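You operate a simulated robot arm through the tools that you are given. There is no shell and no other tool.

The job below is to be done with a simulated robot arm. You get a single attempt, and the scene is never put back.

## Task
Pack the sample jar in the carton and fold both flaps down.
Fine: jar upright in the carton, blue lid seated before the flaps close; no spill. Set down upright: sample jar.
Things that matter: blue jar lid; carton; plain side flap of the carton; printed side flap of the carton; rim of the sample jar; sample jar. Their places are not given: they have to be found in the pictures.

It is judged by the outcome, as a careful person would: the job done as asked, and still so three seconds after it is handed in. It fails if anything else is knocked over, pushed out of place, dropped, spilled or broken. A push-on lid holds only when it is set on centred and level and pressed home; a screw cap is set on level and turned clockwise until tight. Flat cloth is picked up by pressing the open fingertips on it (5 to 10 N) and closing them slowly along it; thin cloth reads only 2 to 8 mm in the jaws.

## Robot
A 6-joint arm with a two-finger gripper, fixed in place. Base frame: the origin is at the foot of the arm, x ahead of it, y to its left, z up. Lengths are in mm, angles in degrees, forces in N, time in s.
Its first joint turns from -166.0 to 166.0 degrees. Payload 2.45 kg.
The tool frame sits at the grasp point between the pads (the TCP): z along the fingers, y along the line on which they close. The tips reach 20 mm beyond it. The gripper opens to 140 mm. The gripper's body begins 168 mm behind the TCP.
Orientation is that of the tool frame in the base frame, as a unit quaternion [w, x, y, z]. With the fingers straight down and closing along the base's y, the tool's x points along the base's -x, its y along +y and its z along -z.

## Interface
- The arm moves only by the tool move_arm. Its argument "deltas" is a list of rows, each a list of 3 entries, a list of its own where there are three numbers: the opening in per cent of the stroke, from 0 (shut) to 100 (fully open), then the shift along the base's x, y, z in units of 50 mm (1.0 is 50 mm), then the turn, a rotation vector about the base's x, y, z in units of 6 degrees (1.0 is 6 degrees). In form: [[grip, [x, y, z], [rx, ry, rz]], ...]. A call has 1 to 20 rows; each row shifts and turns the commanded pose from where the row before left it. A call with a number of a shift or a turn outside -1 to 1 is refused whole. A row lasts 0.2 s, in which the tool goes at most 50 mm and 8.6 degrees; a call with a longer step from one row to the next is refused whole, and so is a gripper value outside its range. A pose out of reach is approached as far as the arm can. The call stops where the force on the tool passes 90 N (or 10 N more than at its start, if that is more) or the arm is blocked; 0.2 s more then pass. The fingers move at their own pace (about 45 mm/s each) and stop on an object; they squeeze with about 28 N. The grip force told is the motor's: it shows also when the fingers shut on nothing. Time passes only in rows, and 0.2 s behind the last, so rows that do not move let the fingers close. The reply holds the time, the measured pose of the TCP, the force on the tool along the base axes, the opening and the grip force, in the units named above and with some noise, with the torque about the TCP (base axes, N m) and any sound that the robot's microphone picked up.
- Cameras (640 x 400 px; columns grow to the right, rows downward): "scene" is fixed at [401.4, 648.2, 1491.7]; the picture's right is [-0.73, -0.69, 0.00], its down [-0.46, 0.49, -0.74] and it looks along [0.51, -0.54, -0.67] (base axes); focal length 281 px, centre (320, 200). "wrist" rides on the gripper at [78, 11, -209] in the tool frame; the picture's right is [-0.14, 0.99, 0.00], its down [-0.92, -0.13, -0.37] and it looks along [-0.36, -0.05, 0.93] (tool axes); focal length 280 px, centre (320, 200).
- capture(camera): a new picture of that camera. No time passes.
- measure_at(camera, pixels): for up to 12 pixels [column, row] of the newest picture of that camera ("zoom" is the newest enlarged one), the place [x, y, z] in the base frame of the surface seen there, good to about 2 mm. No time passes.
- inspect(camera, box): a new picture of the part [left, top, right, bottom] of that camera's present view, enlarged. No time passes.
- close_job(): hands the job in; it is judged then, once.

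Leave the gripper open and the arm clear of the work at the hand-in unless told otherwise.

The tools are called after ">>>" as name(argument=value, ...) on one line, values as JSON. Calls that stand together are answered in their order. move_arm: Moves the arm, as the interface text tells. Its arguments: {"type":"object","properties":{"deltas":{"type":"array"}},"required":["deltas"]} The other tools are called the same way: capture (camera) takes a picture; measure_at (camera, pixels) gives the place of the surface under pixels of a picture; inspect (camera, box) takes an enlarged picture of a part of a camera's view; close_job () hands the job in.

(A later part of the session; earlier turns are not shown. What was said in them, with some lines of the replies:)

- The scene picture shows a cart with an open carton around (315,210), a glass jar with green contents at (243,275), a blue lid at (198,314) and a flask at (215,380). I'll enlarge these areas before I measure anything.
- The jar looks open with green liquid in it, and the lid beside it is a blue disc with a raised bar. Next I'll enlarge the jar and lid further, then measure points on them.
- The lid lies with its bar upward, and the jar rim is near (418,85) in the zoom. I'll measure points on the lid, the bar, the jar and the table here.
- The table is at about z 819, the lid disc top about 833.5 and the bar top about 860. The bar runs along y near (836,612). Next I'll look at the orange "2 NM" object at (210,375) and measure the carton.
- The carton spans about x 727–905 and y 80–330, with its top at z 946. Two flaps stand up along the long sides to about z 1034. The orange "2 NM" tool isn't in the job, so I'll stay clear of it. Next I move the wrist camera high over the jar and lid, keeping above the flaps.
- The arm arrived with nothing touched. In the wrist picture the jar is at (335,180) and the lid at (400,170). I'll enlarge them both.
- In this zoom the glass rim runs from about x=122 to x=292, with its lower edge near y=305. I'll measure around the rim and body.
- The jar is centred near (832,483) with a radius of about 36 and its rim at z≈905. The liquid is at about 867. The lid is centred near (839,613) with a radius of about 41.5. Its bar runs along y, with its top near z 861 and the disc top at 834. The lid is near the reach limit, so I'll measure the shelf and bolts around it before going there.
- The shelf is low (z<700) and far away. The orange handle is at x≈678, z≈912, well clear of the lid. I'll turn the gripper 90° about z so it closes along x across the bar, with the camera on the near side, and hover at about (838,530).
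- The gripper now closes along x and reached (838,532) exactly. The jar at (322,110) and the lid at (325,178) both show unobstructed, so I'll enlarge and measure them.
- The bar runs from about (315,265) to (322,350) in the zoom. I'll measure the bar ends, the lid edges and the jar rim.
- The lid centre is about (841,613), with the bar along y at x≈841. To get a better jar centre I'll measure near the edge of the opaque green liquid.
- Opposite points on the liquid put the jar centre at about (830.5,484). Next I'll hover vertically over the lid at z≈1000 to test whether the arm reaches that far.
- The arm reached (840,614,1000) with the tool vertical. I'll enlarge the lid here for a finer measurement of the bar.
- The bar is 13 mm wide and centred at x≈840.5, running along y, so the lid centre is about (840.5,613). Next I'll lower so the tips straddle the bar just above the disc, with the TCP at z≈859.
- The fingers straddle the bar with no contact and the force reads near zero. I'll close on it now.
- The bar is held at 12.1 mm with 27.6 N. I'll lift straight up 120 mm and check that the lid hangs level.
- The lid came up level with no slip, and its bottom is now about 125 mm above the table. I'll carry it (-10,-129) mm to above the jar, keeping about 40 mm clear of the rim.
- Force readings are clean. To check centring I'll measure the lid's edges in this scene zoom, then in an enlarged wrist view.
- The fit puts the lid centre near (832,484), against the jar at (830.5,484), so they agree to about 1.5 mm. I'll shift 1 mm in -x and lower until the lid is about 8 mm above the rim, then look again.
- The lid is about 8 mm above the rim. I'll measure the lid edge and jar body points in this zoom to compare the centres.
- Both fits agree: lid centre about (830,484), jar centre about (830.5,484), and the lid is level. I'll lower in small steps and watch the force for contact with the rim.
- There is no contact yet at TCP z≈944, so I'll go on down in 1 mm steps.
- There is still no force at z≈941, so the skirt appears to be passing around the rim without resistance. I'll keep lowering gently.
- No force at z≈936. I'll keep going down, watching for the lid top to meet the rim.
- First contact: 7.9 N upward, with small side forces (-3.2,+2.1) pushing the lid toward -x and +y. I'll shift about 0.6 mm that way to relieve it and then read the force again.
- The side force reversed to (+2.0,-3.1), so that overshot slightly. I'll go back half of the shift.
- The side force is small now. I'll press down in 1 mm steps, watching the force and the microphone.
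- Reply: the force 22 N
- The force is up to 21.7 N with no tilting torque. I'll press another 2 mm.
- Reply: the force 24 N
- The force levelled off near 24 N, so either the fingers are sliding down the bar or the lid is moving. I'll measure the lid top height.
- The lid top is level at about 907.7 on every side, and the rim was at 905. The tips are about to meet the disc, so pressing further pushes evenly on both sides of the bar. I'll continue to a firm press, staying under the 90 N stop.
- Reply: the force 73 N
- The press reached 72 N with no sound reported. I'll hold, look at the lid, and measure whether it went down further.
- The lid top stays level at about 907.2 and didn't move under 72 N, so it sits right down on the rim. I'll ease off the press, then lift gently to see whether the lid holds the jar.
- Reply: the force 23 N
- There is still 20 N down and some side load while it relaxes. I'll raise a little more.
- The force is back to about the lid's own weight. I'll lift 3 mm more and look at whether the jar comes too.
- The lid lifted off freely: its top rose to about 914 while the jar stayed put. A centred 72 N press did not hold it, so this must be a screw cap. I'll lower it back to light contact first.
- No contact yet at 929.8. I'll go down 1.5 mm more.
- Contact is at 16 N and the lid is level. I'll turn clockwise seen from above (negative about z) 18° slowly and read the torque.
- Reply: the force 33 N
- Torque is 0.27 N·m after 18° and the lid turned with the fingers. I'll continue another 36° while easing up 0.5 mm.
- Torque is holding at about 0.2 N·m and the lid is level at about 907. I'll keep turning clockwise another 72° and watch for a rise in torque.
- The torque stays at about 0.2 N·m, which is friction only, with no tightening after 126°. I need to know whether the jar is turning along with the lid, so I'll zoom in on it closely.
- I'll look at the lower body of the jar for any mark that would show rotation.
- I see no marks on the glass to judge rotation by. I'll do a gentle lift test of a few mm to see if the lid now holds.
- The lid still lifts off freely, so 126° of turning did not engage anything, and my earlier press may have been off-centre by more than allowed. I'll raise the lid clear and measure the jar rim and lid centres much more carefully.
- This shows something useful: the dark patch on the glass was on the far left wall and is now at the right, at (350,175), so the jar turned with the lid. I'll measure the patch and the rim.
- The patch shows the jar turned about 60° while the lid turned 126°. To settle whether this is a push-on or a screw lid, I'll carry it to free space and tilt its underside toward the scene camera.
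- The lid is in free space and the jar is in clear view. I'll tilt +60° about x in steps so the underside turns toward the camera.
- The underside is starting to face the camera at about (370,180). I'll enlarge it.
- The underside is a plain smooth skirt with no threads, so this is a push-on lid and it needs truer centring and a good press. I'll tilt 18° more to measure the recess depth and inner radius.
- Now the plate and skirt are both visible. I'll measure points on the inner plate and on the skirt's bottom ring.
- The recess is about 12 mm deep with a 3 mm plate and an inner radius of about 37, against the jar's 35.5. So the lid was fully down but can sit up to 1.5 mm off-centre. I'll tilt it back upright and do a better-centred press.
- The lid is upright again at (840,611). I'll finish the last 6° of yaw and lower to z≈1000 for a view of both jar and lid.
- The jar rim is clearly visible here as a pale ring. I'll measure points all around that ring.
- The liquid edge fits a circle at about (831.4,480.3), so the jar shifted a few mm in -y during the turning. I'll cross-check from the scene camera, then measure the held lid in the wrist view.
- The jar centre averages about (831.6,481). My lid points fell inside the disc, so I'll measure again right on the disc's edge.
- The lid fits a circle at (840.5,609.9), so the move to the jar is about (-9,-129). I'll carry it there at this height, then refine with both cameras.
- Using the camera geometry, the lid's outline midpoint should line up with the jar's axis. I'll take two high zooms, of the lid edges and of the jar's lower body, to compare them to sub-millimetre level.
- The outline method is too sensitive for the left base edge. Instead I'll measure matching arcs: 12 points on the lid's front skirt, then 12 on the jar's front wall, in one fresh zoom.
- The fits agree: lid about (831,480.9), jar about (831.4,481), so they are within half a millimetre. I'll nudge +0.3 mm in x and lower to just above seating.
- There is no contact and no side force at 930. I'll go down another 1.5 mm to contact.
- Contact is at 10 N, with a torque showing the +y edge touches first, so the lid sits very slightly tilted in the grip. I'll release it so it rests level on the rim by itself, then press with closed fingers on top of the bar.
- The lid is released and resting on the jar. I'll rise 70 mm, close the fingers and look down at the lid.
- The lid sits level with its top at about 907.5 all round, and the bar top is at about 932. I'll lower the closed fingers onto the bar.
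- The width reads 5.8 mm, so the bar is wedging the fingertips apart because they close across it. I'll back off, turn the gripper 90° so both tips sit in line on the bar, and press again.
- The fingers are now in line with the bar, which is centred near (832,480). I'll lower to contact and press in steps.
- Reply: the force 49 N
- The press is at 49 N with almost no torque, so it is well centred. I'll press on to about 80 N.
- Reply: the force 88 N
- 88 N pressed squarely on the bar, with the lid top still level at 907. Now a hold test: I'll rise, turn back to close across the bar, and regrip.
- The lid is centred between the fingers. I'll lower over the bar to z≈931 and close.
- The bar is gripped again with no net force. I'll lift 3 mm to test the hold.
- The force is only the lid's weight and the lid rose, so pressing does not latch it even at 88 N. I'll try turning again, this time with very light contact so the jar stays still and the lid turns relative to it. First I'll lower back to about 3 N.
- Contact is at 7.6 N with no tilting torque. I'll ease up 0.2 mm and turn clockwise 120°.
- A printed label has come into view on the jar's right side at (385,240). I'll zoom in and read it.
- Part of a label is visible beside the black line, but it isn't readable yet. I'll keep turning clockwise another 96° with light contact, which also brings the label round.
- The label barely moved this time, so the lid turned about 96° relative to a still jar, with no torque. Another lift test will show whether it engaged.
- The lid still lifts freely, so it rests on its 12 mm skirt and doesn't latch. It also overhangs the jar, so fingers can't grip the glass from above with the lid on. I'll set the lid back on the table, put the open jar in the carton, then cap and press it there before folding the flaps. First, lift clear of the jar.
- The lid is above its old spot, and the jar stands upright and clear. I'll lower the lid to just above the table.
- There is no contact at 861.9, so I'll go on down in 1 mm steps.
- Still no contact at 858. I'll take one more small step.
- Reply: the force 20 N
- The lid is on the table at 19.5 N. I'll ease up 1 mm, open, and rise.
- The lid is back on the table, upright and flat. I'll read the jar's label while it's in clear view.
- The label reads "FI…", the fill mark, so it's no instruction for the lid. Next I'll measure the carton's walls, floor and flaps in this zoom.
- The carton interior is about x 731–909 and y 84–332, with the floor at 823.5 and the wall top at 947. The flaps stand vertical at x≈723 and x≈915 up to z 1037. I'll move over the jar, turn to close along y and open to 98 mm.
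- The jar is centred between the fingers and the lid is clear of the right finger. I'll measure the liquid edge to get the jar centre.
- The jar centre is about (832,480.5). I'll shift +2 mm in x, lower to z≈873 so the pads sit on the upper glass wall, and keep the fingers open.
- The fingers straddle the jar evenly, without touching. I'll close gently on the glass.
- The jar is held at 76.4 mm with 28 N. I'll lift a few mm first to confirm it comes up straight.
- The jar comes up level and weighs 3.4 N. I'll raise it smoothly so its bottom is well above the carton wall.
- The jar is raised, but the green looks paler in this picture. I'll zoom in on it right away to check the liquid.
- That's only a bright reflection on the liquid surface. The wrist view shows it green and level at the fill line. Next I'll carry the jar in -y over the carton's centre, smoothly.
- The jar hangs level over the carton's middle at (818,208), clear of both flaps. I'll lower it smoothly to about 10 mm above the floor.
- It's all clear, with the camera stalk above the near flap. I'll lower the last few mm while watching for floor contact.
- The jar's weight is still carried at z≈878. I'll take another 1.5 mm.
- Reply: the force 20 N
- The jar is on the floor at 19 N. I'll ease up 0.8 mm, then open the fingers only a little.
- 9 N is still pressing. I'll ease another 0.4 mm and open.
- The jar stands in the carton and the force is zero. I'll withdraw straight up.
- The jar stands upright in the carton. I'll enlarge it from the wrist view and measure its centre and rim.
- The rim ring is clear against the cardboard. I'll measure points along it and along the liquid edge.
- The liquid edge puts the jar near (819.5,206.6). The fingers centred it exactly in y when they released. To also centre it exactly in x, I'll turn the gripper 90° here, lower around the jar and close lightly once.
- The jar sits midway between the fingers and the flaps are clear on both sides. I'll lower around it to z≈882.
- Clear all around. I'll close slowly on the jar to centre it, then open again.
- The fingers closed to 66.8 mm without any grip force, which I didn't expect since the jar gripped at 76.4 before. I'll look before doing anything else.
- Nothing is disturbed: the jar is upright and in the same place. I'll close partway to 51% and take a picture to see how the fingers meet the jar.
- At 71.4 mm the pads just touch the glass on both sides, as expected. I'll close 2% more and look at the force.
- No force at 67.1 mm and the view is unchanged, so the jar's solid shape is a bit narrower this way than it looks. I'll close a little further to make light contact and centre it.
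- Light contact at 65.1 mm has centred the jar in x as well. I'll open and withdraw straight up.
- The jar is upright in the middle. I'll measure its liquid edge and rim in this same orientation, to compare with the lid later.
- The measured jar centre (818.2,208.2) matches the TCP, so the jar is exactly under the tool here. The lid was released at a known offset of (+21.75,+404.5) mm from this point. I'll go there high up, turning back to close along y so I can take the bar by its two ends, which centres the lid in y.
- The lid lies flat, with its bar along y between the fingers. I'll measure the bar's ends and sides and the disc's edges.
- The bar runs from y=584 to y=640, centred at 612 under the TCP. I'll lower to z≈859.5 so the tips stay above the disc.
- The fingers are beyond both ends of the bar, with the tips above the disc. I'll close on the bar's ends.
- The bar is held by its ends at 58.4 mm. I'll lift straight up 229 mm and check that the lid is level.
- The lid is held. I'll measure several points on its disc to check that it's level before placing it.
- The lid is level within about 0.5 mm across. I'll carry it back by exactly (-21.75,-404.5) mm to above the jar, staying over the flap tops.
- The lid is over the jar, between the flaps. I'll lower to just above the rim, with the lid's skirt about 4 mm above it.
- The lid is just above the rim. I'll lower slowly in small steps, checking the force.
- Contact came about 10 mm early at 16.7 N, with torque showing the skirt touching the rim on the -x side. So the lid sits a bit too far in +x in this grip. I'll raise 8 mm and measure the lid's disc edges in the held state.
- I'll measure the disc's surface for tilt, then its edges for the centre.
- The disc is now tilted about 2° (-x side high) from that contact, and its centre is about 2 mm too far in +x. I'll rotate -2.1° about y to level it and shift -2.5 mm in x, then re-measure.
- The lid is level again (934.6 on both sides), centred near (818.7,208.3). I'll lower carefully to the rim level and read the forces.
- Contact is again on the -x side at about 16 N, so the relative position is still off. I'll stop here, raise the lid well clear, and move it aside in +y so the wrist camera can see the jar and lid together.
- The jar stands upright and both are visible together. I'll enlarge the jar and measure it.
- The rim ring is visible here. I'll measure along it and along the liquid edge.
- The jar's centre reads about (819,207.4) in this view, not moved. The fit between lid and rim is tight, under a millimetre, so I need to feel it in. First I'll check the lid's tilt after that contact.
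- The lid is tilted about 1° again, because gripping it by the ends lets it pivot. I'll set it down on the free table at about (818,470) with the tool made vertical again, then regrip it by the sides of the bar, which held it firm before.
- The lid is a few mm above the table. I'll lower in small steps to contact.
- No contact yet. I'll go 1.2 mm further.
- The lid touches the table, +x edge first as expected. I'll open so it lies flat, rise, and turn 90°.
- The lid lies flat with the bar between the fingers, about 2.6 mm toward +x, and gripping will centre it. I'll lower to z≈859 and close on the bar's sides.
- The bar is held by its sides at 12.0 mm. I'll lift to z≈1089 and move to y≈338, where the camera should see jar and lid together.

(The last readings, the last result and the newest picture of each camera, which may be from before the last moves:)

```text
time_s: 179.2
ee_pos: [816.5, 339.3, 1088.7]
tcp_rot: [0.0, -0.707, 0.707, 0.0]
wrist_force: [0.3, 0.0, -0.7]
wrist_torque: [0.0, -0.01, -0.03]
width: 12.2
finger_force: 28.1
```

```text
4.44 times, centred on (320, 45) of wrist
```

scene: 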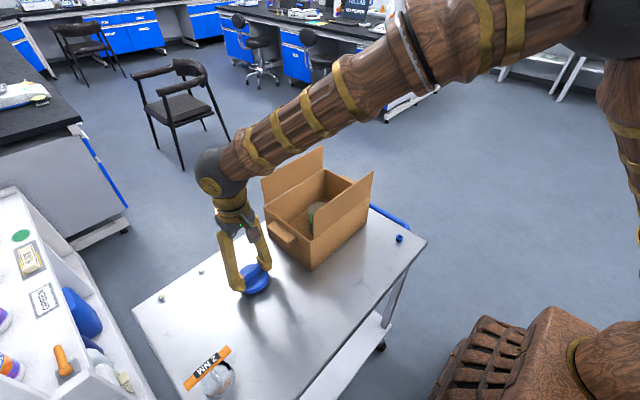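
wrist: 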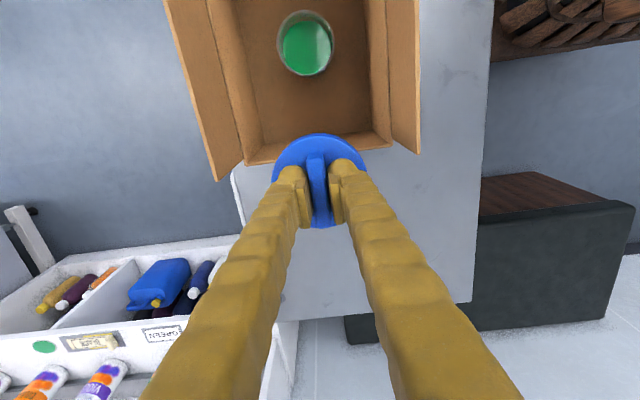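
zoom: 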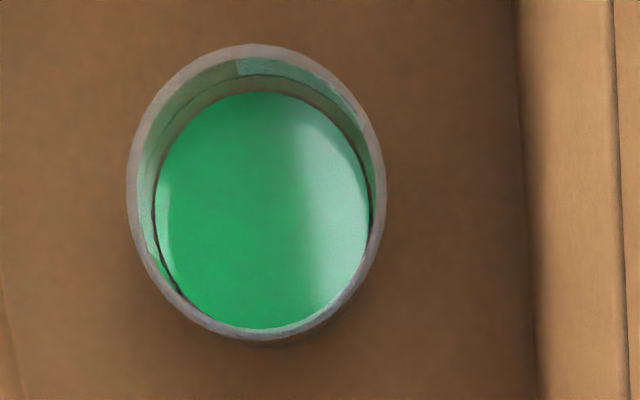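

The whole rim shows as a ring here. I'll measure along it and along the liquid's edge.

>>> measure_at(camera="zoom", pixels=[[133, 190], [381, 190], [262, 50], [255, 334], [165, 100], [350, 95], [158, 272], [352, 280], [205, 63], [315, 62], [200, 318], [310, 320]])

>>> measure_at(camera="zoom", pixels=[[158, 210], [367, 205], [262, 95], [180, 135], [345, 140], [170, 165], [357, 165], [172, 262], [355, 262], [205, 107], [318, 107], [165, 240]])

```text
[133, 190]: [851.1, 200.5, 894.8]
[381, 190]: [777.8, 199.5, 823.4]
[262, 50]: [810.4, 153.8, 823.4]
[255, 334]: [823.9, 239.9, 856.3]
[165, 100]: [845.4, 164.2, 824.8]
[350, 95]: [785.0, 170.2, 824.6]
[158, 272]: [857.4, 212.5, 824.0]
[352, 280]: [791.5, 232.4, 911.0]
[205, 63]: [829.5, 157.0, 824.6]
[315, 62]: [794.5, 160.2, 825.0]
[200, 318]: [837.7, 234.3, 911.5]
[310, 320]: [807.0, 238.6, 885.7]
```

```text
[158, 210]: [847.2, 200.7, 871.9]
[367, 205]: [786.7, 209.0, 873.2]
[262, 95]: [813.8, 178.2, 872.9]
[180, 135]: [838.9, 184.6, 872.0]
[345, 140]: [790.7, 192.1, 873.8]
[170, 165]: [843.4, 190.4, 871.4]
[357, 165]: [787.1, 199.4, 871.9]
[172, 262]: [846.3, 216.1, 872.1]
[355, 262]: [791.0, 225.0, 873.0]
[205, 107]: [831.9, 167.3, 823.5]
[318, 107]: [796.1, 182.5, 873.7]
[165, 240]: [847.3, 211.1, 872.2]
```

The liquid edge fits a circle at about (817.1,207.9). Next I'll measure the held lid's edge in the same view.

>>> inspect(camera="wrist", box=[265, 125, 375, 240])

>>> measure_at(camera="zoom", pixels=[[157, 175], [165, 145], [185, 105], [215, 71], [255, 48], [300, 36], [340, 36], [385, 48], [425, 73], [455, 105], [470, 132], [478, 150]])

>>> measure_at(camera="zoom", pixels=[[158, 170], [172, 128], [200, 87], [235, 58], [280, 41], [320, 36], [362, 42], [405, 60], [440, 88], [463, 118], [320, 75], [300, 90]])

```text
3.48 times, centred on (320, 182) of wrist
```

zoom: 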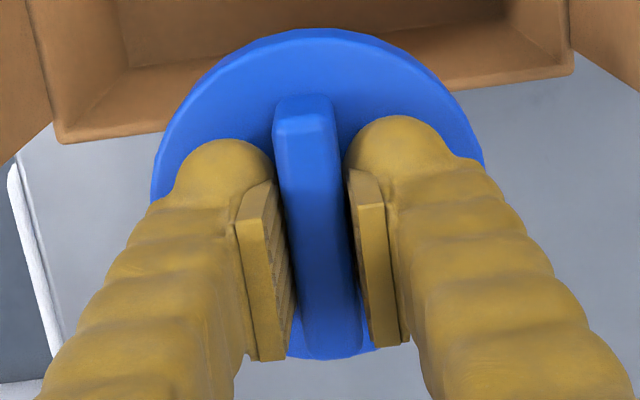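

```text
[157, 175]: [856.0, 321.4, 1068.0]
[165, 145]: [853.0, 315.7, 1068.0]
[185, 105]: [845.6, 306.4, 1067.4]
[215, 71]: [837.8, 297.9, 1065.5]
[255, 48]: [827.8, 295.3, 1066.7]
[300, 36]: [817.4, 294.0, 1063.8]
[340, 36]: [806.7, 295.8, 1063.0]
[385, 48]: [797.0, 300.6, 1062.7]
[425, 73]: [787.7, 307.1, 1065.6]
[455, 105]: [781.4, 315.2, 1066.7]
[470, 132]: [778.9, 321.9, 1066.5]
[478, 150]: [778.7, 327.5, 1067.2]
```

```text
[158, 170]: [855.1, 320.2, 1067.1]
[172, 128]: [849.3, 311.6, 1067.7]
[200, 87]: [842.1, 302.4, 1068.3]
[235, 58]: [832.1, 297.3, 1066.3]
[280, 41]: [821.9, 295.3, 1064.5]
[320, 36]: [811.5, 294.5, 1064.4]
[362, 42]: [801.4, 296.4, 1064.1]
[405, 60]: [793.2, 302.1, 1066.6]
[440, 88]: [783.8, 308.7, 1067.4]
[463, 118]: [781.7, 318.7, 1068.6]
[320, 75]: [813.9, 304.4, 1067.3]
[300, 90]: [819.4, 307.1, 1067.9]
```

The lid fits a circle at (817.2,334.8) and the jar is at (817.1,207.9), so the move is about (-0.1,-126.9). I'll make that move, then lower to just above the rim.

>>> move_arm(deltas=[[0, [0, -0.2, 0], [0, 0, 0]], [0, [0, -0.5, 0], [0, 0, 0]], [0, [0, -0.6, 0], [0, 0, 0]], [0, [0, -0.6, 0], [0, 0, 0]], [0, [0, -0.4, 0], [0, 0, 0]], [0, [-0.002, -0.238, 0], [0, 0, 0]], [0, [0, 0, -0.3], [0, 0, 0]], [0, [0, 0, -0.6], [0, 0, 0]], [0, [0, 0, -0.6], [0, 0, 0]], [0, [0, 0, -0.6], [0, 0, 0]], [0, [0, 0, -0.4], [0, 0, 0]], [0, [0, 0, -0.2], [0, 0, 0]], [0, [0, 0, -0.06], [0, 0, 0]], [0, [0, 0, 0], [0, 0, 0]], [0, [0, 0, 0], [0, 0, 0]]])

>>> capture(camera="wrist")

>>> inspect(camera="scene", box=[280, 150, 360, 240])

```text
time_s: 182.4
ee_pos: [817.4, 211.3, 951.2]
tcp_rot: [0.0, 0.707, -0.707, 0.0]
wrist_force: [0.6, 0.0, -0.2]
wrist_torque: [0.02, 0.0, 0.0]
width: 12.2
finger_force: 27.7
```

```text
taken
```

wrist: 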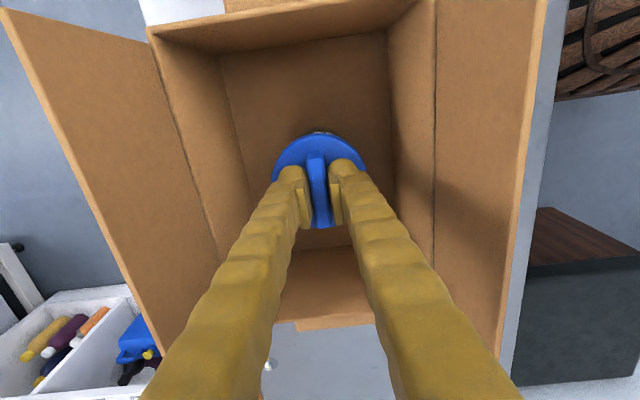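

```text
4.44 times, centred on (320, 195) of scene
```

zoom: 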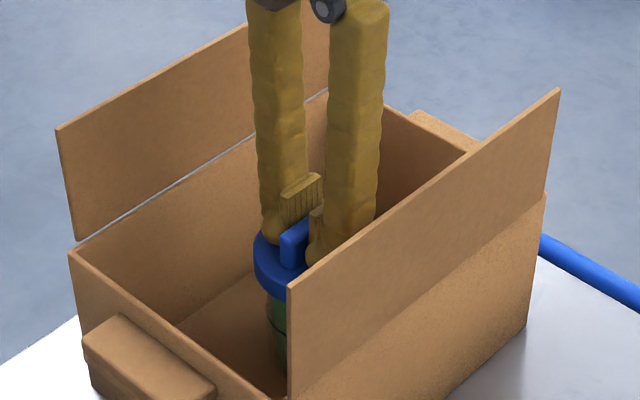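

The lid is just above the jar. I'll lower in small steps, reading the force after each.

>>> move_arm(deltas=[[0, [0, 0, -0.03], [0, 0, 0]], [0, [0, 0, -0.03], [0, 0, 0]], [0, [0, 0, 0], [0, 0, 0]]])

>>> move_arm(deltas=[[0, [0, 0, -0.02], [0, 0, 0]], [0, [0, 0, 0], [0, 0, 0]]])

```text
time_s: 183.2
ee_pos: [818.2, 211.6, 947.2]
tcp_rot: [0.001, -0.707, 0.707, 0.0]
wrist_force: [0.5, -0.2, 0.0]
wrist_torque: [0.02, 0.01, 0.03]
width: 12.2
finger_force: 28.2
```

```text
time_s: 183.8
ee_pos: [818.3, 212.8, 946.0]
tcp_rot: [0.001, -0.707, 0.707, 0.0]
wrist_force: [1.5, 0.0, -0.2]
wrist_torque: [0.01, 0.0, -0.02]
width: 12.3
finger_force: 28.2
```

>>> move_arm(deltas=[[0, [0, 0, -0.02], [0, 0, 0]], [0, [0, 0, 0], [0, 0, 0]]])

```text
time_s: 184.4
ee_pos: [817.0, 210.8, 945.9]
tcp_rot: [0.0, -0.707, 0.707, 0.0]
wrist_force: [-0.7, 0.0, 0.2]
wrist_torque: [-0.02, -0.05, -0.01]
width: 12.3
finger_force: 27.9
```

No contact yet at 945.9. I'll lower another mm.

>>> move_arm(deltas=[[0, [0, 0, -0.02], [0, 0, 0]], [0, [0, 0, 0], [0, 0, 0]]])

>>> move_arm(deltas=[[0, [0, 0, -0.015], [0, 0, 0]], [0, [0, 0, 0], [0, 0, 0]]])

```text
time_s: 185.0
ee_pos: [816.2, 211.9, 945.5]
tcp_rot: [-0.001, 0.707, -0.707, 0.0]
wrist_force: [-0.4, -0.5, -0.3]
wrist_torque: [0.01, 0.03, 0.01]
width: 12.6
finger_force: 28.3
```

```text
time_s: 185.6
ee_pos: [818.8, 211.4, 944.2]
tcp_rot: [0.0, -0.707, 0.707, 0.0]
wrist_force: [-0.1, -0.1, -0.1]
wrist_torque: [0.01, 0.0, 0.01]
width: 12.4
finger_force: 28.4
```

There's no force at 944, below where the skirt touched before, so it seems to be passing over the rim. I'll continue.

>>> move_arm(deltas=[[0, [0, 0, -0.02], [0, 0, 0]], [0, [0, 0, -0.01], [0, 0, 0]], [0, [0, 0, 0], [0, 0, 0]]])

>>> move_arm(deltas=[[0, [0, 0, -0.02], [0, 0, 0]], [0, [0, 0, -0.01], [0, 0, 0]], [0, [0, 0, 0], [0, 0, 0]]])

```text
time_s: 186.4
ee_pos: [817.2, 211.3, 941.8]
tcp_rot: [0.0, -0.707, 0.708, -0.001]
wrist_force: [0.1, -0.2, -0.7]
wrist_torque: [-0.02, -0.03, -0.02]
width: 12.2
finger_force: 28.0
```

```text
time_s: 187.2
ee_pos: [815.6, 210.5, 941.2]
tcp_rot: [0.0, -0.707, 0.707, 0.001]
wrist_force: [0.3, 0.4, 0.0]
wrist_torque: [-0.01, -0.01, 0.03]
width: 12.6
finger_force: 28.5
```

Still free at 941. I'll keep lowering in small steps.

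>>> move_arm(deltas=[[0, [0, 0, -0.02], [0, 0, 0]], [0, [0, 0, -0.02], [0, 0, 0]], [0, [0, 0, 0], [0, 0, 0]]])

>>> move_arm(deltas=[[0, [0, 0, -0.02], [0, 0, 0]], [0, [0, 0, -0.01], [0, 0, 0]], [0, [0, 0, 0], [0, 0, 0]]])

```text
time_s: 188.0
ee_pos: [816.8, 212.8, 939.2]
tcp_rot: [0.0, 0.707, -0.707, -0.001]
wrist_force: [0.0, 0.3, 0.5]
wrist_torque: [0.0, 0.01, -0.01]
width: 12.3
finger_force: 28.6
```

```text
time_s: 188.8
ee_pos: [816.3, 212.9, 937.8]
tcp_rot: [0.0, -0.707, 0.707, 0.0]
wrist_force: [-0.7, 0.1, 0.5]
wrist_torque: [-0.01, 0.03, -0.02]
width: 12.5
finger_force: 27.7
```

The skirt is well around the rim. I'll lower the last few mm to seat it.

>>> move_arm(deltas=[[0, [0, 0, -0.02], [0, 0, 0]], [0, [0, 0, -0.02], [0, 0, 0]], [0, [0, 0, 0], [0, 0, 0]]])

>>> move_arm(deltas=[[0, [0, 0, -0.02], [0, 0, 0]], [0, [0, 0, 0], [0, 0, 0]]])

>>> move_arm(deltas=[[0, [0, 0, -0.02], [0, 0, 0]], [0, [0, 0, 0], [0, 0, 0]]])

```text
time_s: 189.6
ee_pos: [816.2, 211.9, 935.5]
tcp_rot: [0.0, 0.707, -0.707, 0.0]
wrist_force: [-0.2, -0.5, 0.4]
wrist_torque: [0.02, 0.0, -0.01]
width: 12.3
finger_force: 27.9
```

```text
time_s: 190.2
ee_pos: [817.5, 211.8, 935.6]
tcp_rot: [0.0, 0.707, -0.707, 0.001]
wrist_force: [-2.1, 0.2, 20.9]
wrist_torque: [0.13, 0.02, 0.02]
width: 12.5
finger_force: 28.0
```

```text
time_s: 190.8
ee_pos: [816.7, 211.4, 934.3]
tcp_rot: [0.0, 0.707, -0.707, 0.0]
wrist_force: [-1.6, 0.8, 24.3]
wrist_torque: [0.02, 0.04, -0.01]
width: 12.3
finger_force: 27.8
```

The lid is seated: 24 N with almost no torque, so it's level and centred. I'll press it firmly home now, another 3 mm.

>>> move_arm(deltas=[[0, [0, 0, -0.02], [0, 0, 0]], [0, [0, 0, -0.02], [0, 0, 0]], [0, [0, 0, 0], [0, 0, 0]]])

>>> move_arm(deltas=[[0, [0, 0, -0.02], [0, 0, 0]], [0, [0, 0, -0.01], [0, 0, 0]], [0, [0, 0, 0], [0, 0, 0]], [0, [0, 0, 0], [0, 0, 0]]])

```text
time_s: 191.6
ee_pos: [817.9, 212.1, 932.9]
tcp_rot: [-0.001, 0.707, -0.707, 0.001]
wrist_force: [-6.6, -4.2, 51.1]
wrist_torque: [-0.2, 0.16, -0.01]
width: 12.2
finger_force: 27.8
```

```text
time_s: 192.6
ee_pos: [816.6, 212.0, 933.5]
tcp_rot: [-0.002, 0.708, -0.707, 0.001]
wrist_force: [-5.6, -1.6, 88.8]
wrist_torque: [0.01, 0.25, 0.0]
width: 12.1
finger_force: 28.6
```

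Pressed home at 88.8 N with no tilt. I'll ease the load off, then open the fingers to leave the lid in place.

>>> move_arm(deltas=[[0, [0, 0, 0.03], [0, 0, 0]], [0, [0, 0, 0.03], [0, 0, 0]], [0, [0, 0, 0], [0, 0, 0]]])

```text
time_s: 193.4
ee_pos: [816.4, 211.8, 933.3]
tcp_rot: [0.0, 0.707, -0.707, 0.0]
wrist_force: [1.5, 12.7, 40.4]
wrist_torque: [0.78, -0.12, 0.04]
width: 12.3
finger_force: 27.8
```

There is still 40 N and some side load as it relaxes. I'll raise 1.5 mm more.

>>> move_arm(deltas=[[0, [0, 0, 0.015], [0, 0, 0]], [0, [0, 0, 0.015], [0, 0, 0]], [0, [0, 0, 0], [0, 0, 0]]])

```text
time_s: 194.2
ee_pos: [816.7, 210.6, 933.6]
tcp_rot: [-0.002, -0.707, 0.707, 0.0]
wrist_force: [-0.2, -0.4, 0.5]
wrist_torque: [0.0, -0.04, 0.01]
width: 12.2
finger_force: 27.3
```

Force is zero now. I'll open the fingers and rise straight up, then inspect the lid.

>>> move_arm(deltas=[[12, [0, 0, 0], [0, 0, 0]], [18, [0, 0, 0], [0, 0, 0]], [28, [0, 0, 0], [0, 0, 0]], [28, [0, 0, 0], [0, 0, 0]], [28, [0, 0, 0.3], [0, 0, 0]], [28, [0, 0, 0.6], [0, 0, 0]], [28, [0, 0, 0.8], [0, 0, 0]], [28, [0, 0, 0.8], [0, 0, 0]], [28, [0, 0, 0.5], [0, 0, 0]], [28, [0, 0, 0], [0, 0, 0]]])

>>> capture(camera="wrist")

>>> inspect(camera="wrist", box=[265, 90, 375, 200])

>>> measure_at(camera="zoom", pixels=[[320, 200], [250, 200], [390, 200], [250, 150], [390, 150], [300, 130], [320, 280], [260, 260], [390, 250], [315, 170], [322, 240], [225, 220]])

```text
time_s: 196.4
ee_pos: [818.6, 211.5, 1083.2]
tcp_rot: [0.0, 0.707, -0.707, 0.0]
wrist_force: [-0.2, -0.4, 0.8]
wrist_torque: [-0.02, -0.03, 0.01]
width: 39.0
finger_force: 0.1
```

```text
taken
```

wrist: 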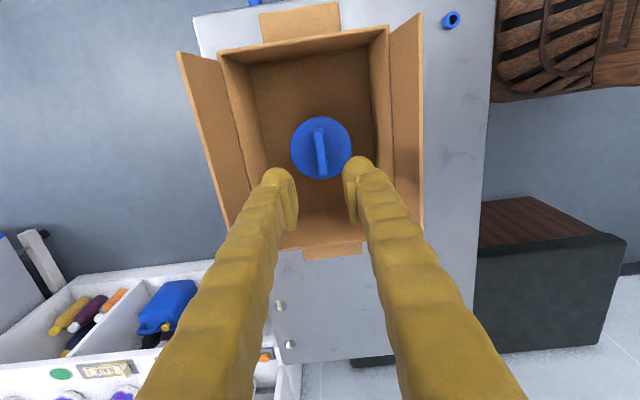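

```text
3.64 times, centred on (320, 145) of wrist
```

zoom: 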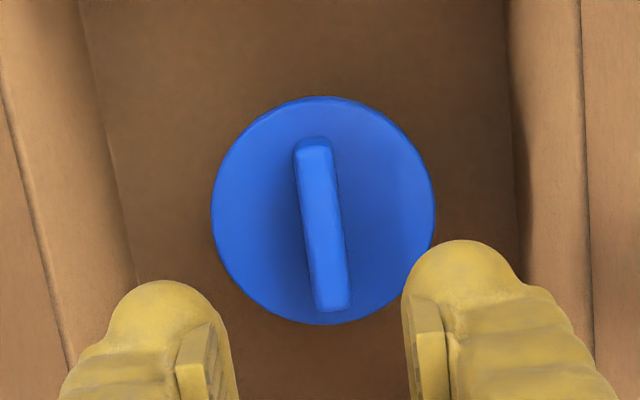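

```text
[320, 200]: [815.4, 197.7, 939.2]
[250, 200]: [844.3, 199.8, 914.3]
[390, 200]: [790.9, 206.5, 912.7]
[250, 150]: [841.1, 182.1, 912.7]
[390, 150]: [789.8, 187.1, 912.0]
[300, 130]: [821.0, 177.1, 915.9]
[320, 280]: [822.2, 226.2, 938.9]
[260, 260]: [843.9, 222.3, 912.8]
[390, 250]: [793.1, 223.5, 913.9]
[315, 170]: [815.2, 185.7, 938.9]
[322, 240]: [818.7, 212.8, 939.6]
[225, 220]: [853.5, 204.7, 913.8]
```

The lid is seated level, with its disc at about 913 all round and the bar top at 939, below the carton edge at 947. Next is the near flap at x≈723: I'll close the fingers, move outside it at x≈688, and lower to just below the flap's top edge.

>>> move_arm(deltas=[[10, [0, 0, 0.2], [0, 0, 0]], [0, [-0.4, -0.07, 0], [0, 0, 0]], [0, [-0.7, 0, 0], [0, 0, 0]], [0, [-0.8, 0, 0], [0, 0, 0]], [0, [-0.5, 0, 0], [0, 0, 0]], [0, [-0.2, 0, 0], [0, 0, 0]], [0, [0, 0, -0.5], [0, 0, 0]], [0, [0, 0, -0.5], [0, 0, 0]], [0, [0, 0, -0.2], [0, 0, 0]], [0, [0, 0, 0], [0, 0, 0]]])

>>> capture(camera="scene")

>>> capture(camera="wrist")

```text
time_s: 198.6
ee_pos: [686.6, 208.0, 1034.9]
tcp_rot: [-0.001, 0.707, -0.707, 0.0]
wrist_force: [0.8, 0.4, 0.0]
wrist_torque: [0.02, -0.01, -0.02]
width: 0.0
finger_force: 27.7
```

```text
taken
```

scene: 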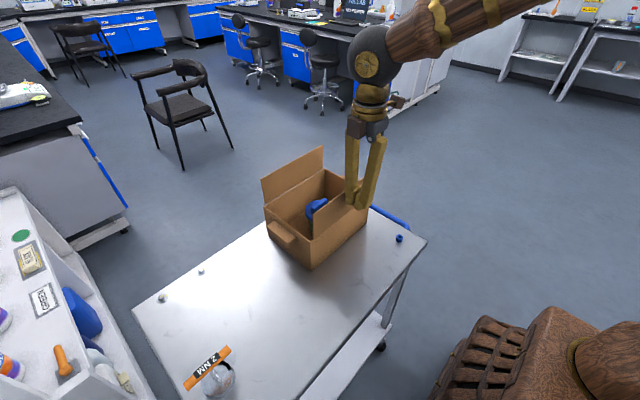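

```text
taken
```

wrist: 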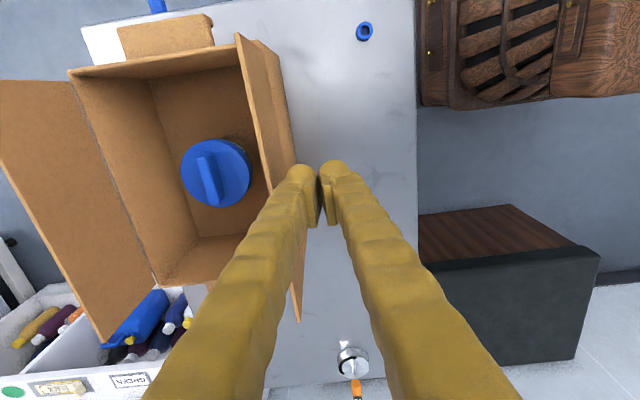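

The closed fingers are just outside the near flap. I'll push gently in +x near its top and check how it and the carton respond.

>>> move_arm(deltas=[[0, [0.2, 0, 0.01], [0, 0, 0]], [0, [0.2, 0, 0.01], [0, 0, 0]], [0, [0.18, 0, -0.015], [0, 0, 0]], [0, [0.17, 0, -0.015], [0, 0, 0]], [0, [0.17, 0, -0.06], [0, 0, 0]], [0, [0.16, 0, -0.06], [0, 0, 0]], [0, [0, 0, 0], [0, 0, 0]]])

>>> inspect(camera="scene", box=[240, 120, 410, 280])

```text
time_s: 200.2
ee_pos: [740.5, 208.9, 1028.6]
tcp_rot: [0.0, 0.707, -0.707, 0.0]
wrist_force: [0.4, 0.4, -0.2]
wrist_torque: [0.02, 0.0, 0.01]
width: 0.3
finger_force: 27.8
```

```text
2.50 times, centred on (325, 200) of scene
```

zoom: 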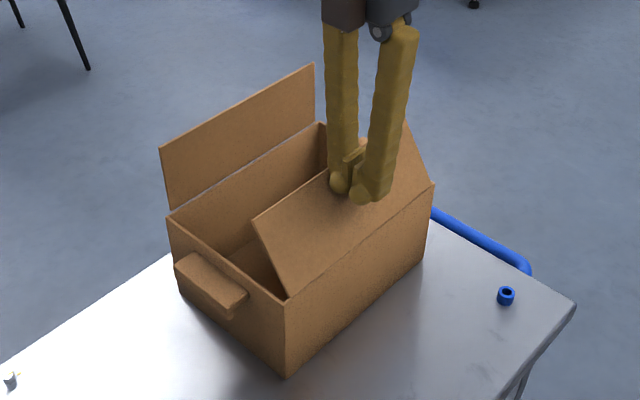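

The flap is folding inward with almost no force and the carton hasn't moved. I'll continue along the arc, pressing it down.

>>> move_arm(deltas=[[0, [0.15, 0, -0.1], [0, 0, 0]], [0, [0.15, 0, -0.1], [0, 0, 0]], [0, [0.12, 0, -0.14], [0, 0, 0]], [0, [0.11, 0, -0.14], [0, 0, 0]], [0, [0.08, 0, -0.16], [0, 0, 0]], [0, [0.07, 0, -0.16], [0, 0, 0]], [0, [0.04, 0, -0.14], [0, 0, 0]], [0, [0, 0, 0], [0, 0, 0]]])

>>> inspect(camera="scene", box=[240, 120, 410, 280])

```text
time_s: 202.0
ee_pos: [777.6, 208.3, 981.2]
tcp_rot: [0.0, -0.707, 0.707, 0.0]
wrist_force: [-0.2, 0.2, -0.2]
wrist_torque: [0.02, -0.02, -0.02]
width: 0.0
finger_force: 28.4
```

```text
2.50 times, centred on (325, 200) of scene
```

zoom: 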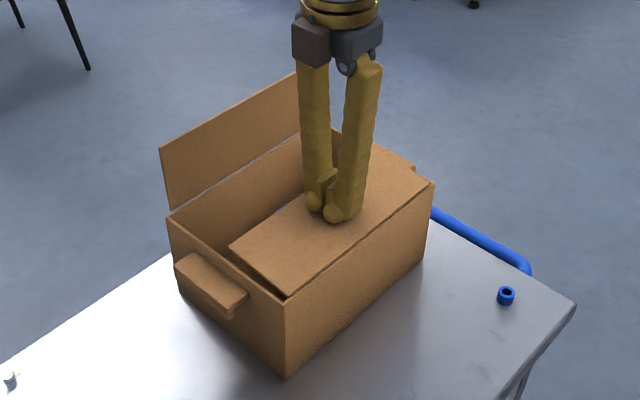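

The flap is almost flat, with the tip at about 961. I'll press down the last few mm in small steps, watching the force.

>>> move_arm(deltas=[[0, [0.01, 0, -0.05], [0, 0, 0]], [0, [0, 0, -0.05], [0, 0, 0]], [0, [0, 0, -0.05], [0, 0, 0]], [0, [0, 0, 0], [0, 0, 0]]])

>>> inspect(camera="scene", box=[240, 120, 410, 280])

>>> measure_at(camera="zoom", pixels=[[240, 248], [290, 290], [275, 250], [330, 250], [400, 200], [428, 187], [395, 160], [260, 230], [290, 215], [165, 155], [312, 75], [285, 370]])

```text
time_s: 203.0
ee_pos: [777.7, 208.6, 973.8]
tcp_rot: [-0.001, 0.707, -0.707, 0.001]
wrist_force: [-1.5, -4.2, 14.8]
wrist_torque: [-0.07, 0.05, -0.03]
width: 6.1
finger_force: 27.5
```

```text
2.50 times, centred on (325, 200) of scene
```

zoom: 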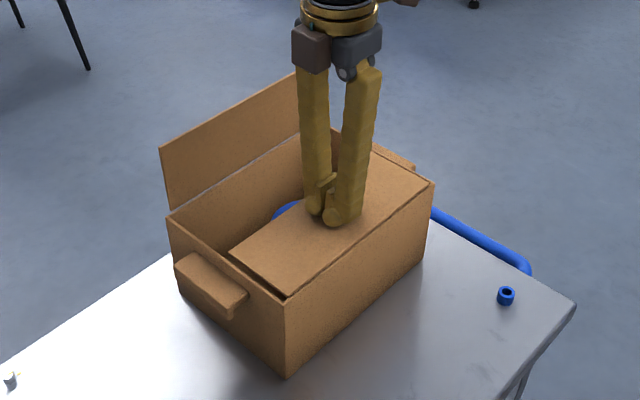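

```text
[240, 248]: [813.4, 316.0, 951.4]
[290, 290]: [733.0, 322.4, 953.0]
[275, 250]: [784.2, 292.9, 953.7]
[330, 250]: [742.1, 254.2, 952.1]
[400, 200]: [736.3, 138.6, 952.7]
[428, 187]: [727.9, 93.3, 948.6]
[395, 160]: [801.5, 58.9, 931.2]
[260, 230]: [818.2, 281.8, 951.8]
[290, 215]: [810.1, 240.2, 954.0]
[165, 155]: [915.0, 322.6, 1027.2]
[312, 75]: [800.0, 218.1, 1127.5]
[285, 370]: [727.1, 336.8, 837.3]
```

The flap now lies flat at z≈952 and stopped firmly at 14.8 N. I'll rise and see whether it stays down.

>>> move_arm(deltas=[[0, [0, 0, 0.1], [0, 0, 0]], [0, [0, 0, 0.4], [0, 0, 0]], [0, [0, 0, 0.7], [0, 0, 0]], [0, [0, 0, 0.9], [0, 0, 0]], [0, [0, 0, 0.4], [0, 0, 0]], [0, [0, 0, 0], [0, 0, 0]]])

>>> inspect(camera="scene", box=[240, 120, 410, 280])

>>> capture(camera="wrist")

```text
time_s: 204.4
ee_pos: [777.7, 207.4, 1099.0]
tcp_rot: [0.0, -0.707, 0.707, 0.0]
wrist_force: [-0.5, -0.2, -0.2]
wrist_torque: [-0.01, 0.03, 0.03]
width: 0.0
finger_force: 28.3
```

```text
2.50 times, centred on (325, 200) of scene
```

zoom: 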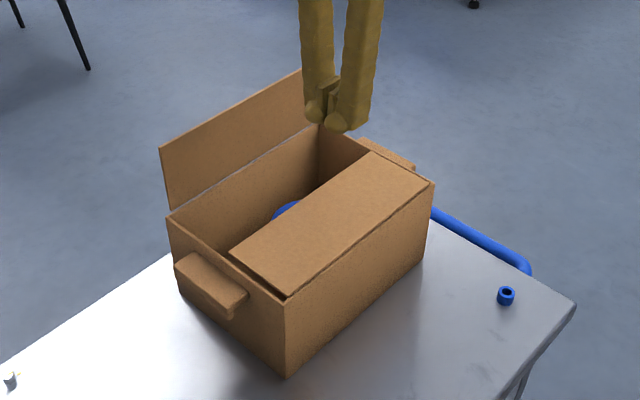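

```text
taken
```

wrist: 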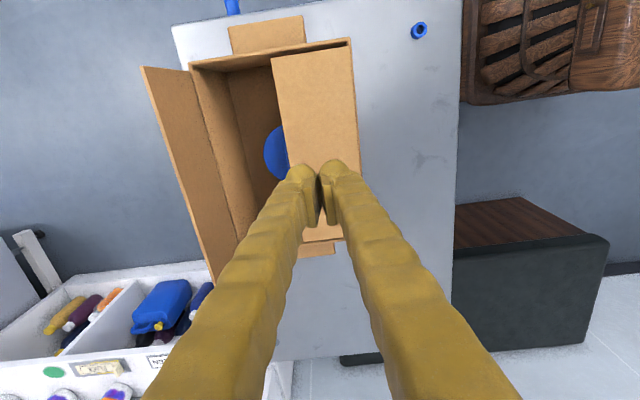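

The near flap stays flat. Now the far flap at x≈915: I'll go over it at this height to x≈955, then lower outside it.

>>> move_arm(deltas=[[0, [0.3, 0, 0], [0, 0, 0]], [0, [0.6, 0, 0], [0, 0, 0]], [0, [0.8, 0, 0], [0, 0, 0]], [0, [0.8, 0, 0], [0, 0, 0]], [0, [0.7, 0, 0], [0, 0, 0]], [0, [0.36, 0, 0], [0, 0, 0]], [0, [0, 0, 0], [0, 0, 0]]])

>>> capture(camera="wrist")

>>> capture(camera="scene")

```text
time_s: 206.0
ee_pos: [957.1, 208.3, 1101.0]
tcp_rot: [0.001, -0.707, 0.707, 0.0]
wrist_force: [0.1, 1.0, 0.3]
wrist_torque: [0.01, -0.01, 0.03]
width: 0.0
finger_force: 28.3
```

```text
taken
```

wrist: 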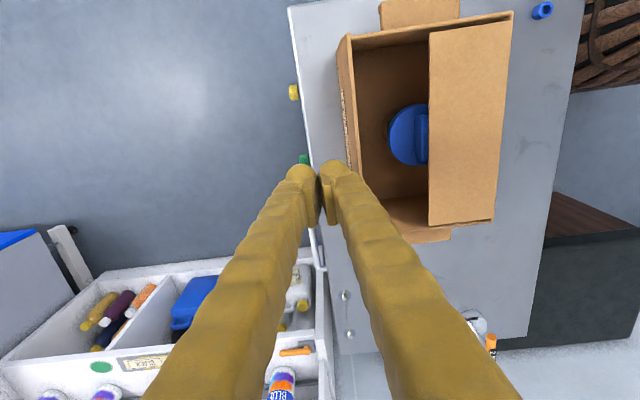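

```text
taken
```

scene: 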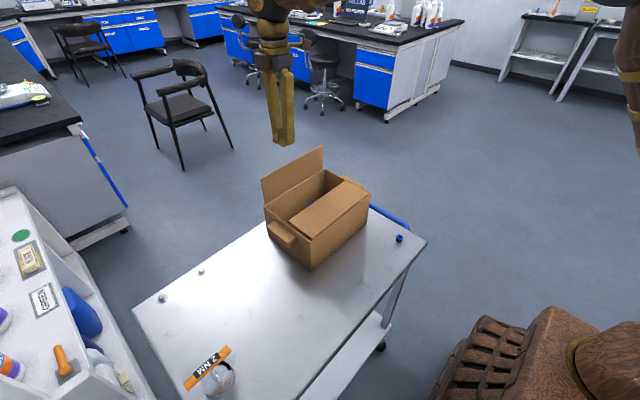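

The fingers are outside the far flap, which I see edge-on at (345,130). I'll lower to just below its top edge.

>>> move_arm(deltas=[[0, [0, 0, -0.4], [0, 0, 0]], [0, [0, 0, -0.5], [0, 0, 0]], [0, [0, 0, -0.3], [0, 0, 0]], [0, [0, 0, -0.12], [0, 0, 0]], [0, [0, 0, 0], [0, 0, 0]]])

>>> inspect(camera="scene", box=[240, 100, 410, 280])

>>> capture(camera="wrist")

```text
time_s: 207.2
ee_pos: [956.7, 208.5, 1032.5]
tcp_rot: [0.0, 0.707, -0.707, -0.001]
wrist_force: [0.6, -0.3, 1.2]
wrist_torque: [-0.02, 0.03, 0.03]
width: 0.0
finger_force: 28.2
```

```text
2.22 times, centred on (325, 190) of scene
```

zoom: 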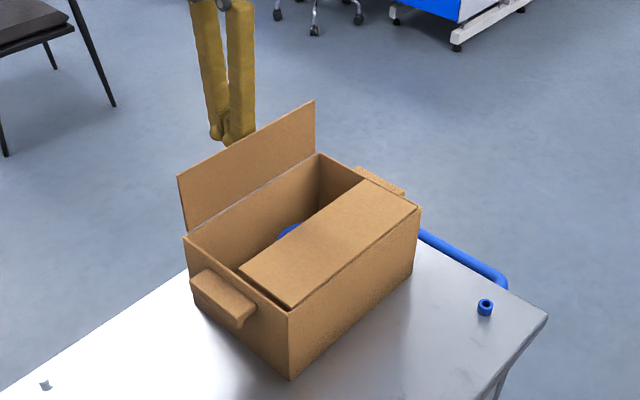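

```text
taken
```

wrist: 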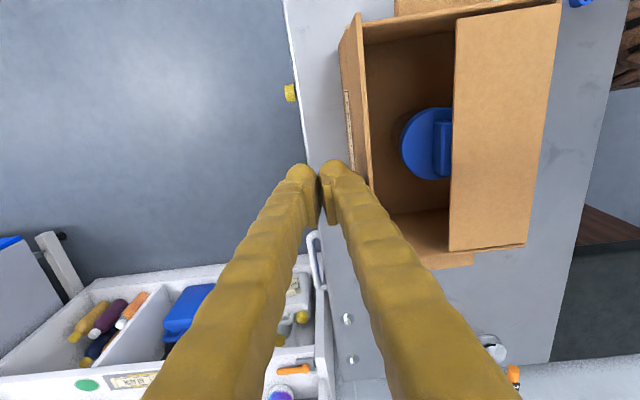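

The fingers are beyond the far flap. I'll push it gently in -x along the mirrored arc, the first 45° first.

>>> move_arm(deltas=[[0, [-0.25, 0, 0.03], [0, 0, 0]], [0, [-0.25, 0, 0.03], [0, 0, 0]], [0, [-0.18, 0, -0.015], [0, 0, 0]], [0, [-0.17, 0, -0.015], [0, 0, 0]], [0, [-0.17, 0, -0.06], [0, 0, 0]], [0, [-0.16, 0, -0.06], [0, 0, 0]], [0, [0, 0, 0], [0, 0, 0]]])

>>> inspect(camera="scene", box=[240, 100, 410, 280])

```text
time_s: 208.8
ee_pos: [897.0, 209.2, 1028.8]
tcp_rot: [0.0, 0.707, -0.707, 0.0]
wrist_force: [0.0, 0.2, 0.1]
wrist_torque: [0.0, 0.02, -0.02]
width: 0.0
finger_force: 27.8
```

```text
2.22 times, centred on (325, 190) of scene
```

zoom: 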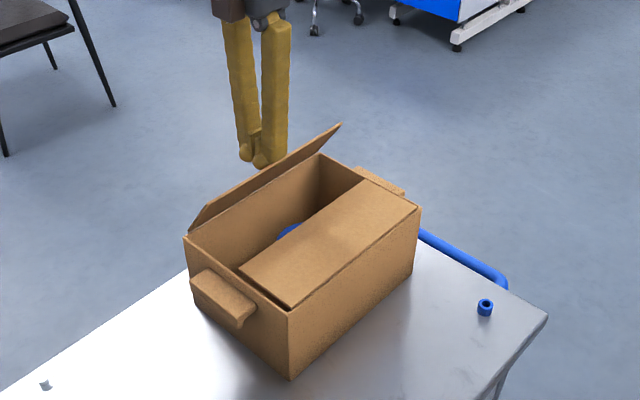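

The far flap is folding the same way, with no force on the carton. I'll continue along the arc to nearly flat.

>>> move_arm(deltas=[[0, [-0.15, 0, -0.1], [0, 0, 0]], [0, [-0.15, 0, -0.1], [0, 0, 0]], [0, [-0.12, 0, -0.14], [0, 0, 0]], [0, [-0.11, 0, -0.14], [0, 0, 0]], [0, [-0.08, 0, -0.16], [0, 0, 0]], [0, [-0.07, 0, -0.16], [0, 0, 0]], [0, [-0.04, 0, -0.14], [0, 0, 0]], [0, [0, 0, 0], [0, 0, 0]]])

>>> inspect(camera="scene", box=[240, 100, 410, 280])

```text
time_s: 210.6
ee_pos: [862.1, 208.6, 981.7]
tcp_rot: [0.0, 0.707, -0.707, 0.0]
wrist_force: [0.2, 0.0, 0.7]
wrist_torque: [0.01, 0.05, -0.01]
width: 0.1
finger_force: 27.8
```

```text
2.22 times, centred on (325, 190) of scene
```

zoom: 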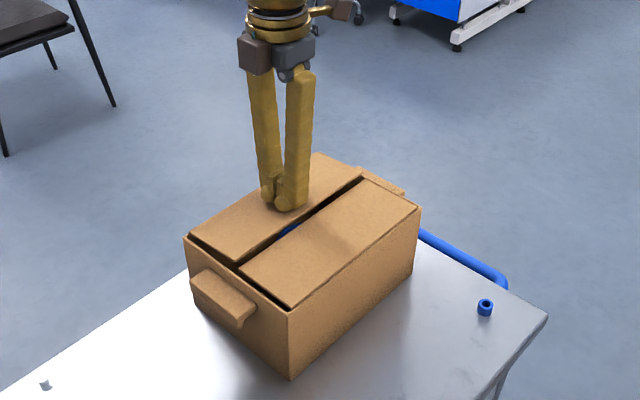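

Both flaps are nearly level. I'll press the far one down the last few mm in small steps.

>>> move_arm(deltas=[[0, [-0.01, 0, -0.05], [0, 0, 0]], [0, [0, 0, -0.05], [0, 0, 0]], [0, [0, 0, -0.05], [0, 0, 0]], [0, [0, 0, 0], [0, 0, 0]]])

>>> inspect(camera="scene", box=[250, 130, 390, 270])

>>> measure_at(camera="zoom", pixels=[[180, 230], [225, 250], [230, 215], [330, 130], [370, 155], [345, 145], [260, 270], [300, 280], [420, 185], [300, 240], [440, 180], [160, 240]])

```text
time_s: 211.6
ee_pos: [860.6, 208.6, 973.4]
tcp_rot: [0.0, -0.707, 0.707, 0.0]
wrist_force: [-0.2, -0.7, 5.5]
wrist_torque: [-0.03, 0.01, -0.04]
width: 5.8
finger_force: 28.0
```

```text
2.86 times, centred on (320, 200) of scene
```

zoom: 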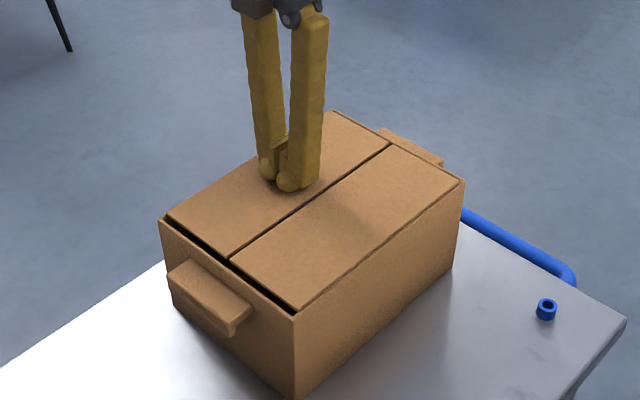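

```text
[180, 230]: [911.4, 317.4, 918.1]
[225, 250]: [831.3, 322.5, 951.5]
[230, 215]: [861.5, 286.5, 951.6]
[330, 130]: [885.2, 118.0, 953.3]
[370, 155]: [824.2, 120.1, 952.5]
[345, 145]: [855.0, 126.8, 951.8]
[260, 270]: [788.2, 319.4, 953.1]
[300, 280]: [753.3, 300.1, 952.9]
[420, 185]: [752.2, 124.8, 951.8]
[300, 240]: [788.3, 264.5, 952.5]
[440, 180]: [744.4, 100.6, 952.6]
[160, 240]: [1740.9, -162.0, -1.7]
```

Both flaps read level at z≈952. I'll give the far one a last slight press, then rise clear.

>>> move_arm(deltas=[[0, [0, 0, -0.015], [0, 0, 0]], [0, [0, 0, 0], [0, 0, 0]], [0, [0, 0, 0.1], [0, 0, 0]], [0, [0, 0, 0.4], [0, 0, 0]], [0, [0, 0, 0.8], [0, 0, 0]], [0, [0, 0, 0.9], [0, 0, 0]], [0, [0, 0, 0.9], [0, 0, 0]], [0, [0, 0, 0.6], [0, 0, 0]], [0, [0, 0, 0], [0, 0, 0]]])

>>> capture(camera="wrist")

>>> inspect(camera="scene", box=[250, 130, 390, 270])

```text
time_s: 213.6
ee_pos: [861.4, 207.0, 1157.9]
tcp_rot: [0.001, -0.707, 0.707, 0.0]
wrist_force: [0.5, -0.7, -1.0]
wrist_torque: [0.01, 0.03, -0.02]
width: 0.0
finger_force: 27.9
```

```text
taken
```

wrist: 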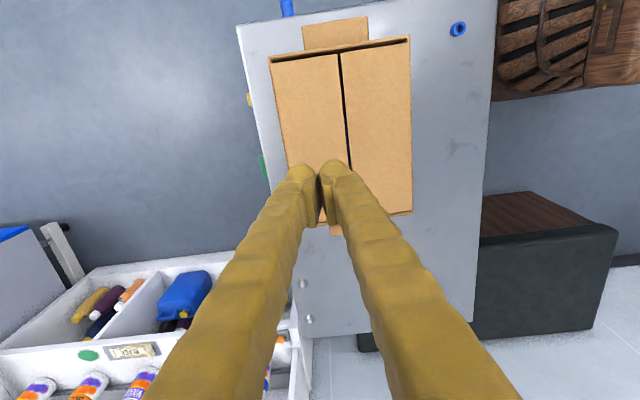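

```text
2.86 times, centred on (320, 200) of scene
```

zoom: 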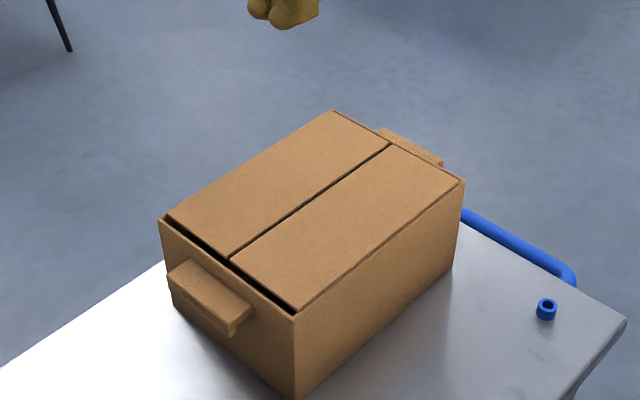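

Both flaps stay flat after the fingers left. I'll open the gripper, raise, and move the arm clear of the carton.

>>> move_arm(deltas=[[40, [0, 0, 0.6], [0, 0, 0]], [80, [0, 0, 0.6], [0, 0, 0]], [100, [-0.2, -0.6, 0], [0, 0, 0]], [100, [-0.2, -0.8, 0], [0, 0, 0]], [100, [-0.2, -0.8, 0], [0, 0, 0]], [100, [-0.2, -0.8, 0], [0, 0, 0]], [100, [-0.1, -0.8, 0], [0, 0, 0]], [100, [0, -0.4, 0], [0, 0, 0]], [100, [0, 0, 0], [0, 0, 0]], [100, [0, 0, 0], [0, 0, 0]]])

>>> capture(camera="scene")

>>> inspect(camera="scene", box=[130, 130, 440, 400])

```text
time_s: 215.8
ee_pos: [815.5, 1.1, 1214.8]
tcp_rot: [0.001, -0.707, 0.707, 0.0]
wrist_force: [1.2, -0.4, -0.3]
wrist_torque: [0.0, -0.02, 0.01]
width: 139.9
finger_force: 0.0
```

```text
taken
```

scene: 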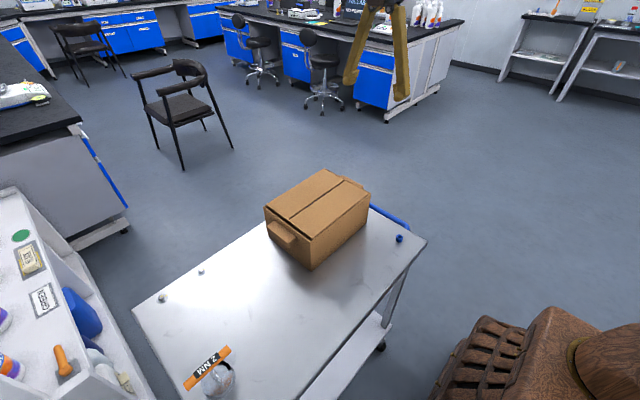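

```text
1.48 times, centred on (285, 265) of scene
```

zoom: 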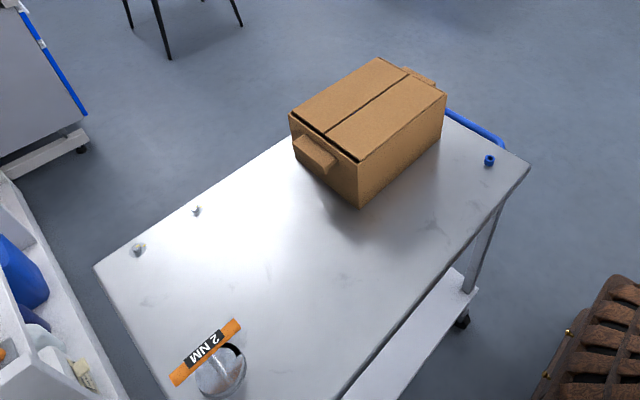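

The carton is closed with both flaps flat and in its original place, and the table is clean. The 2 NM tool, bolts and blue nut are untouched, and the gripper is open and clear. I'm handing the job in.

>>> close_job()

```text
The job is handed in.
```

The sample jar is upright in the carton with the blue lid on, and both flaps are folded flat. I've handed the job in.

- **Lid:** It is level and was pressed down with about 89 N. I never heard a click. On the table it lifted off freely after every press and turn I tried, so it stays on by its close-fitting skirt, not a catch. I did not pull-test it again in the carton, so as not to unseat it.
- **Order of work:** The lid overhangs the jar, so the fingers could not grip the glass with it on. I carried the jar into the carton open, with no spill, and put the lid on there before folding the flaps.
- **Flaps:** Both stayed down at about the carton's top edge after the gripper left.
- **Surroundings:** Nothing else was knocked over or moved. The gripper is open and the arm is clear.
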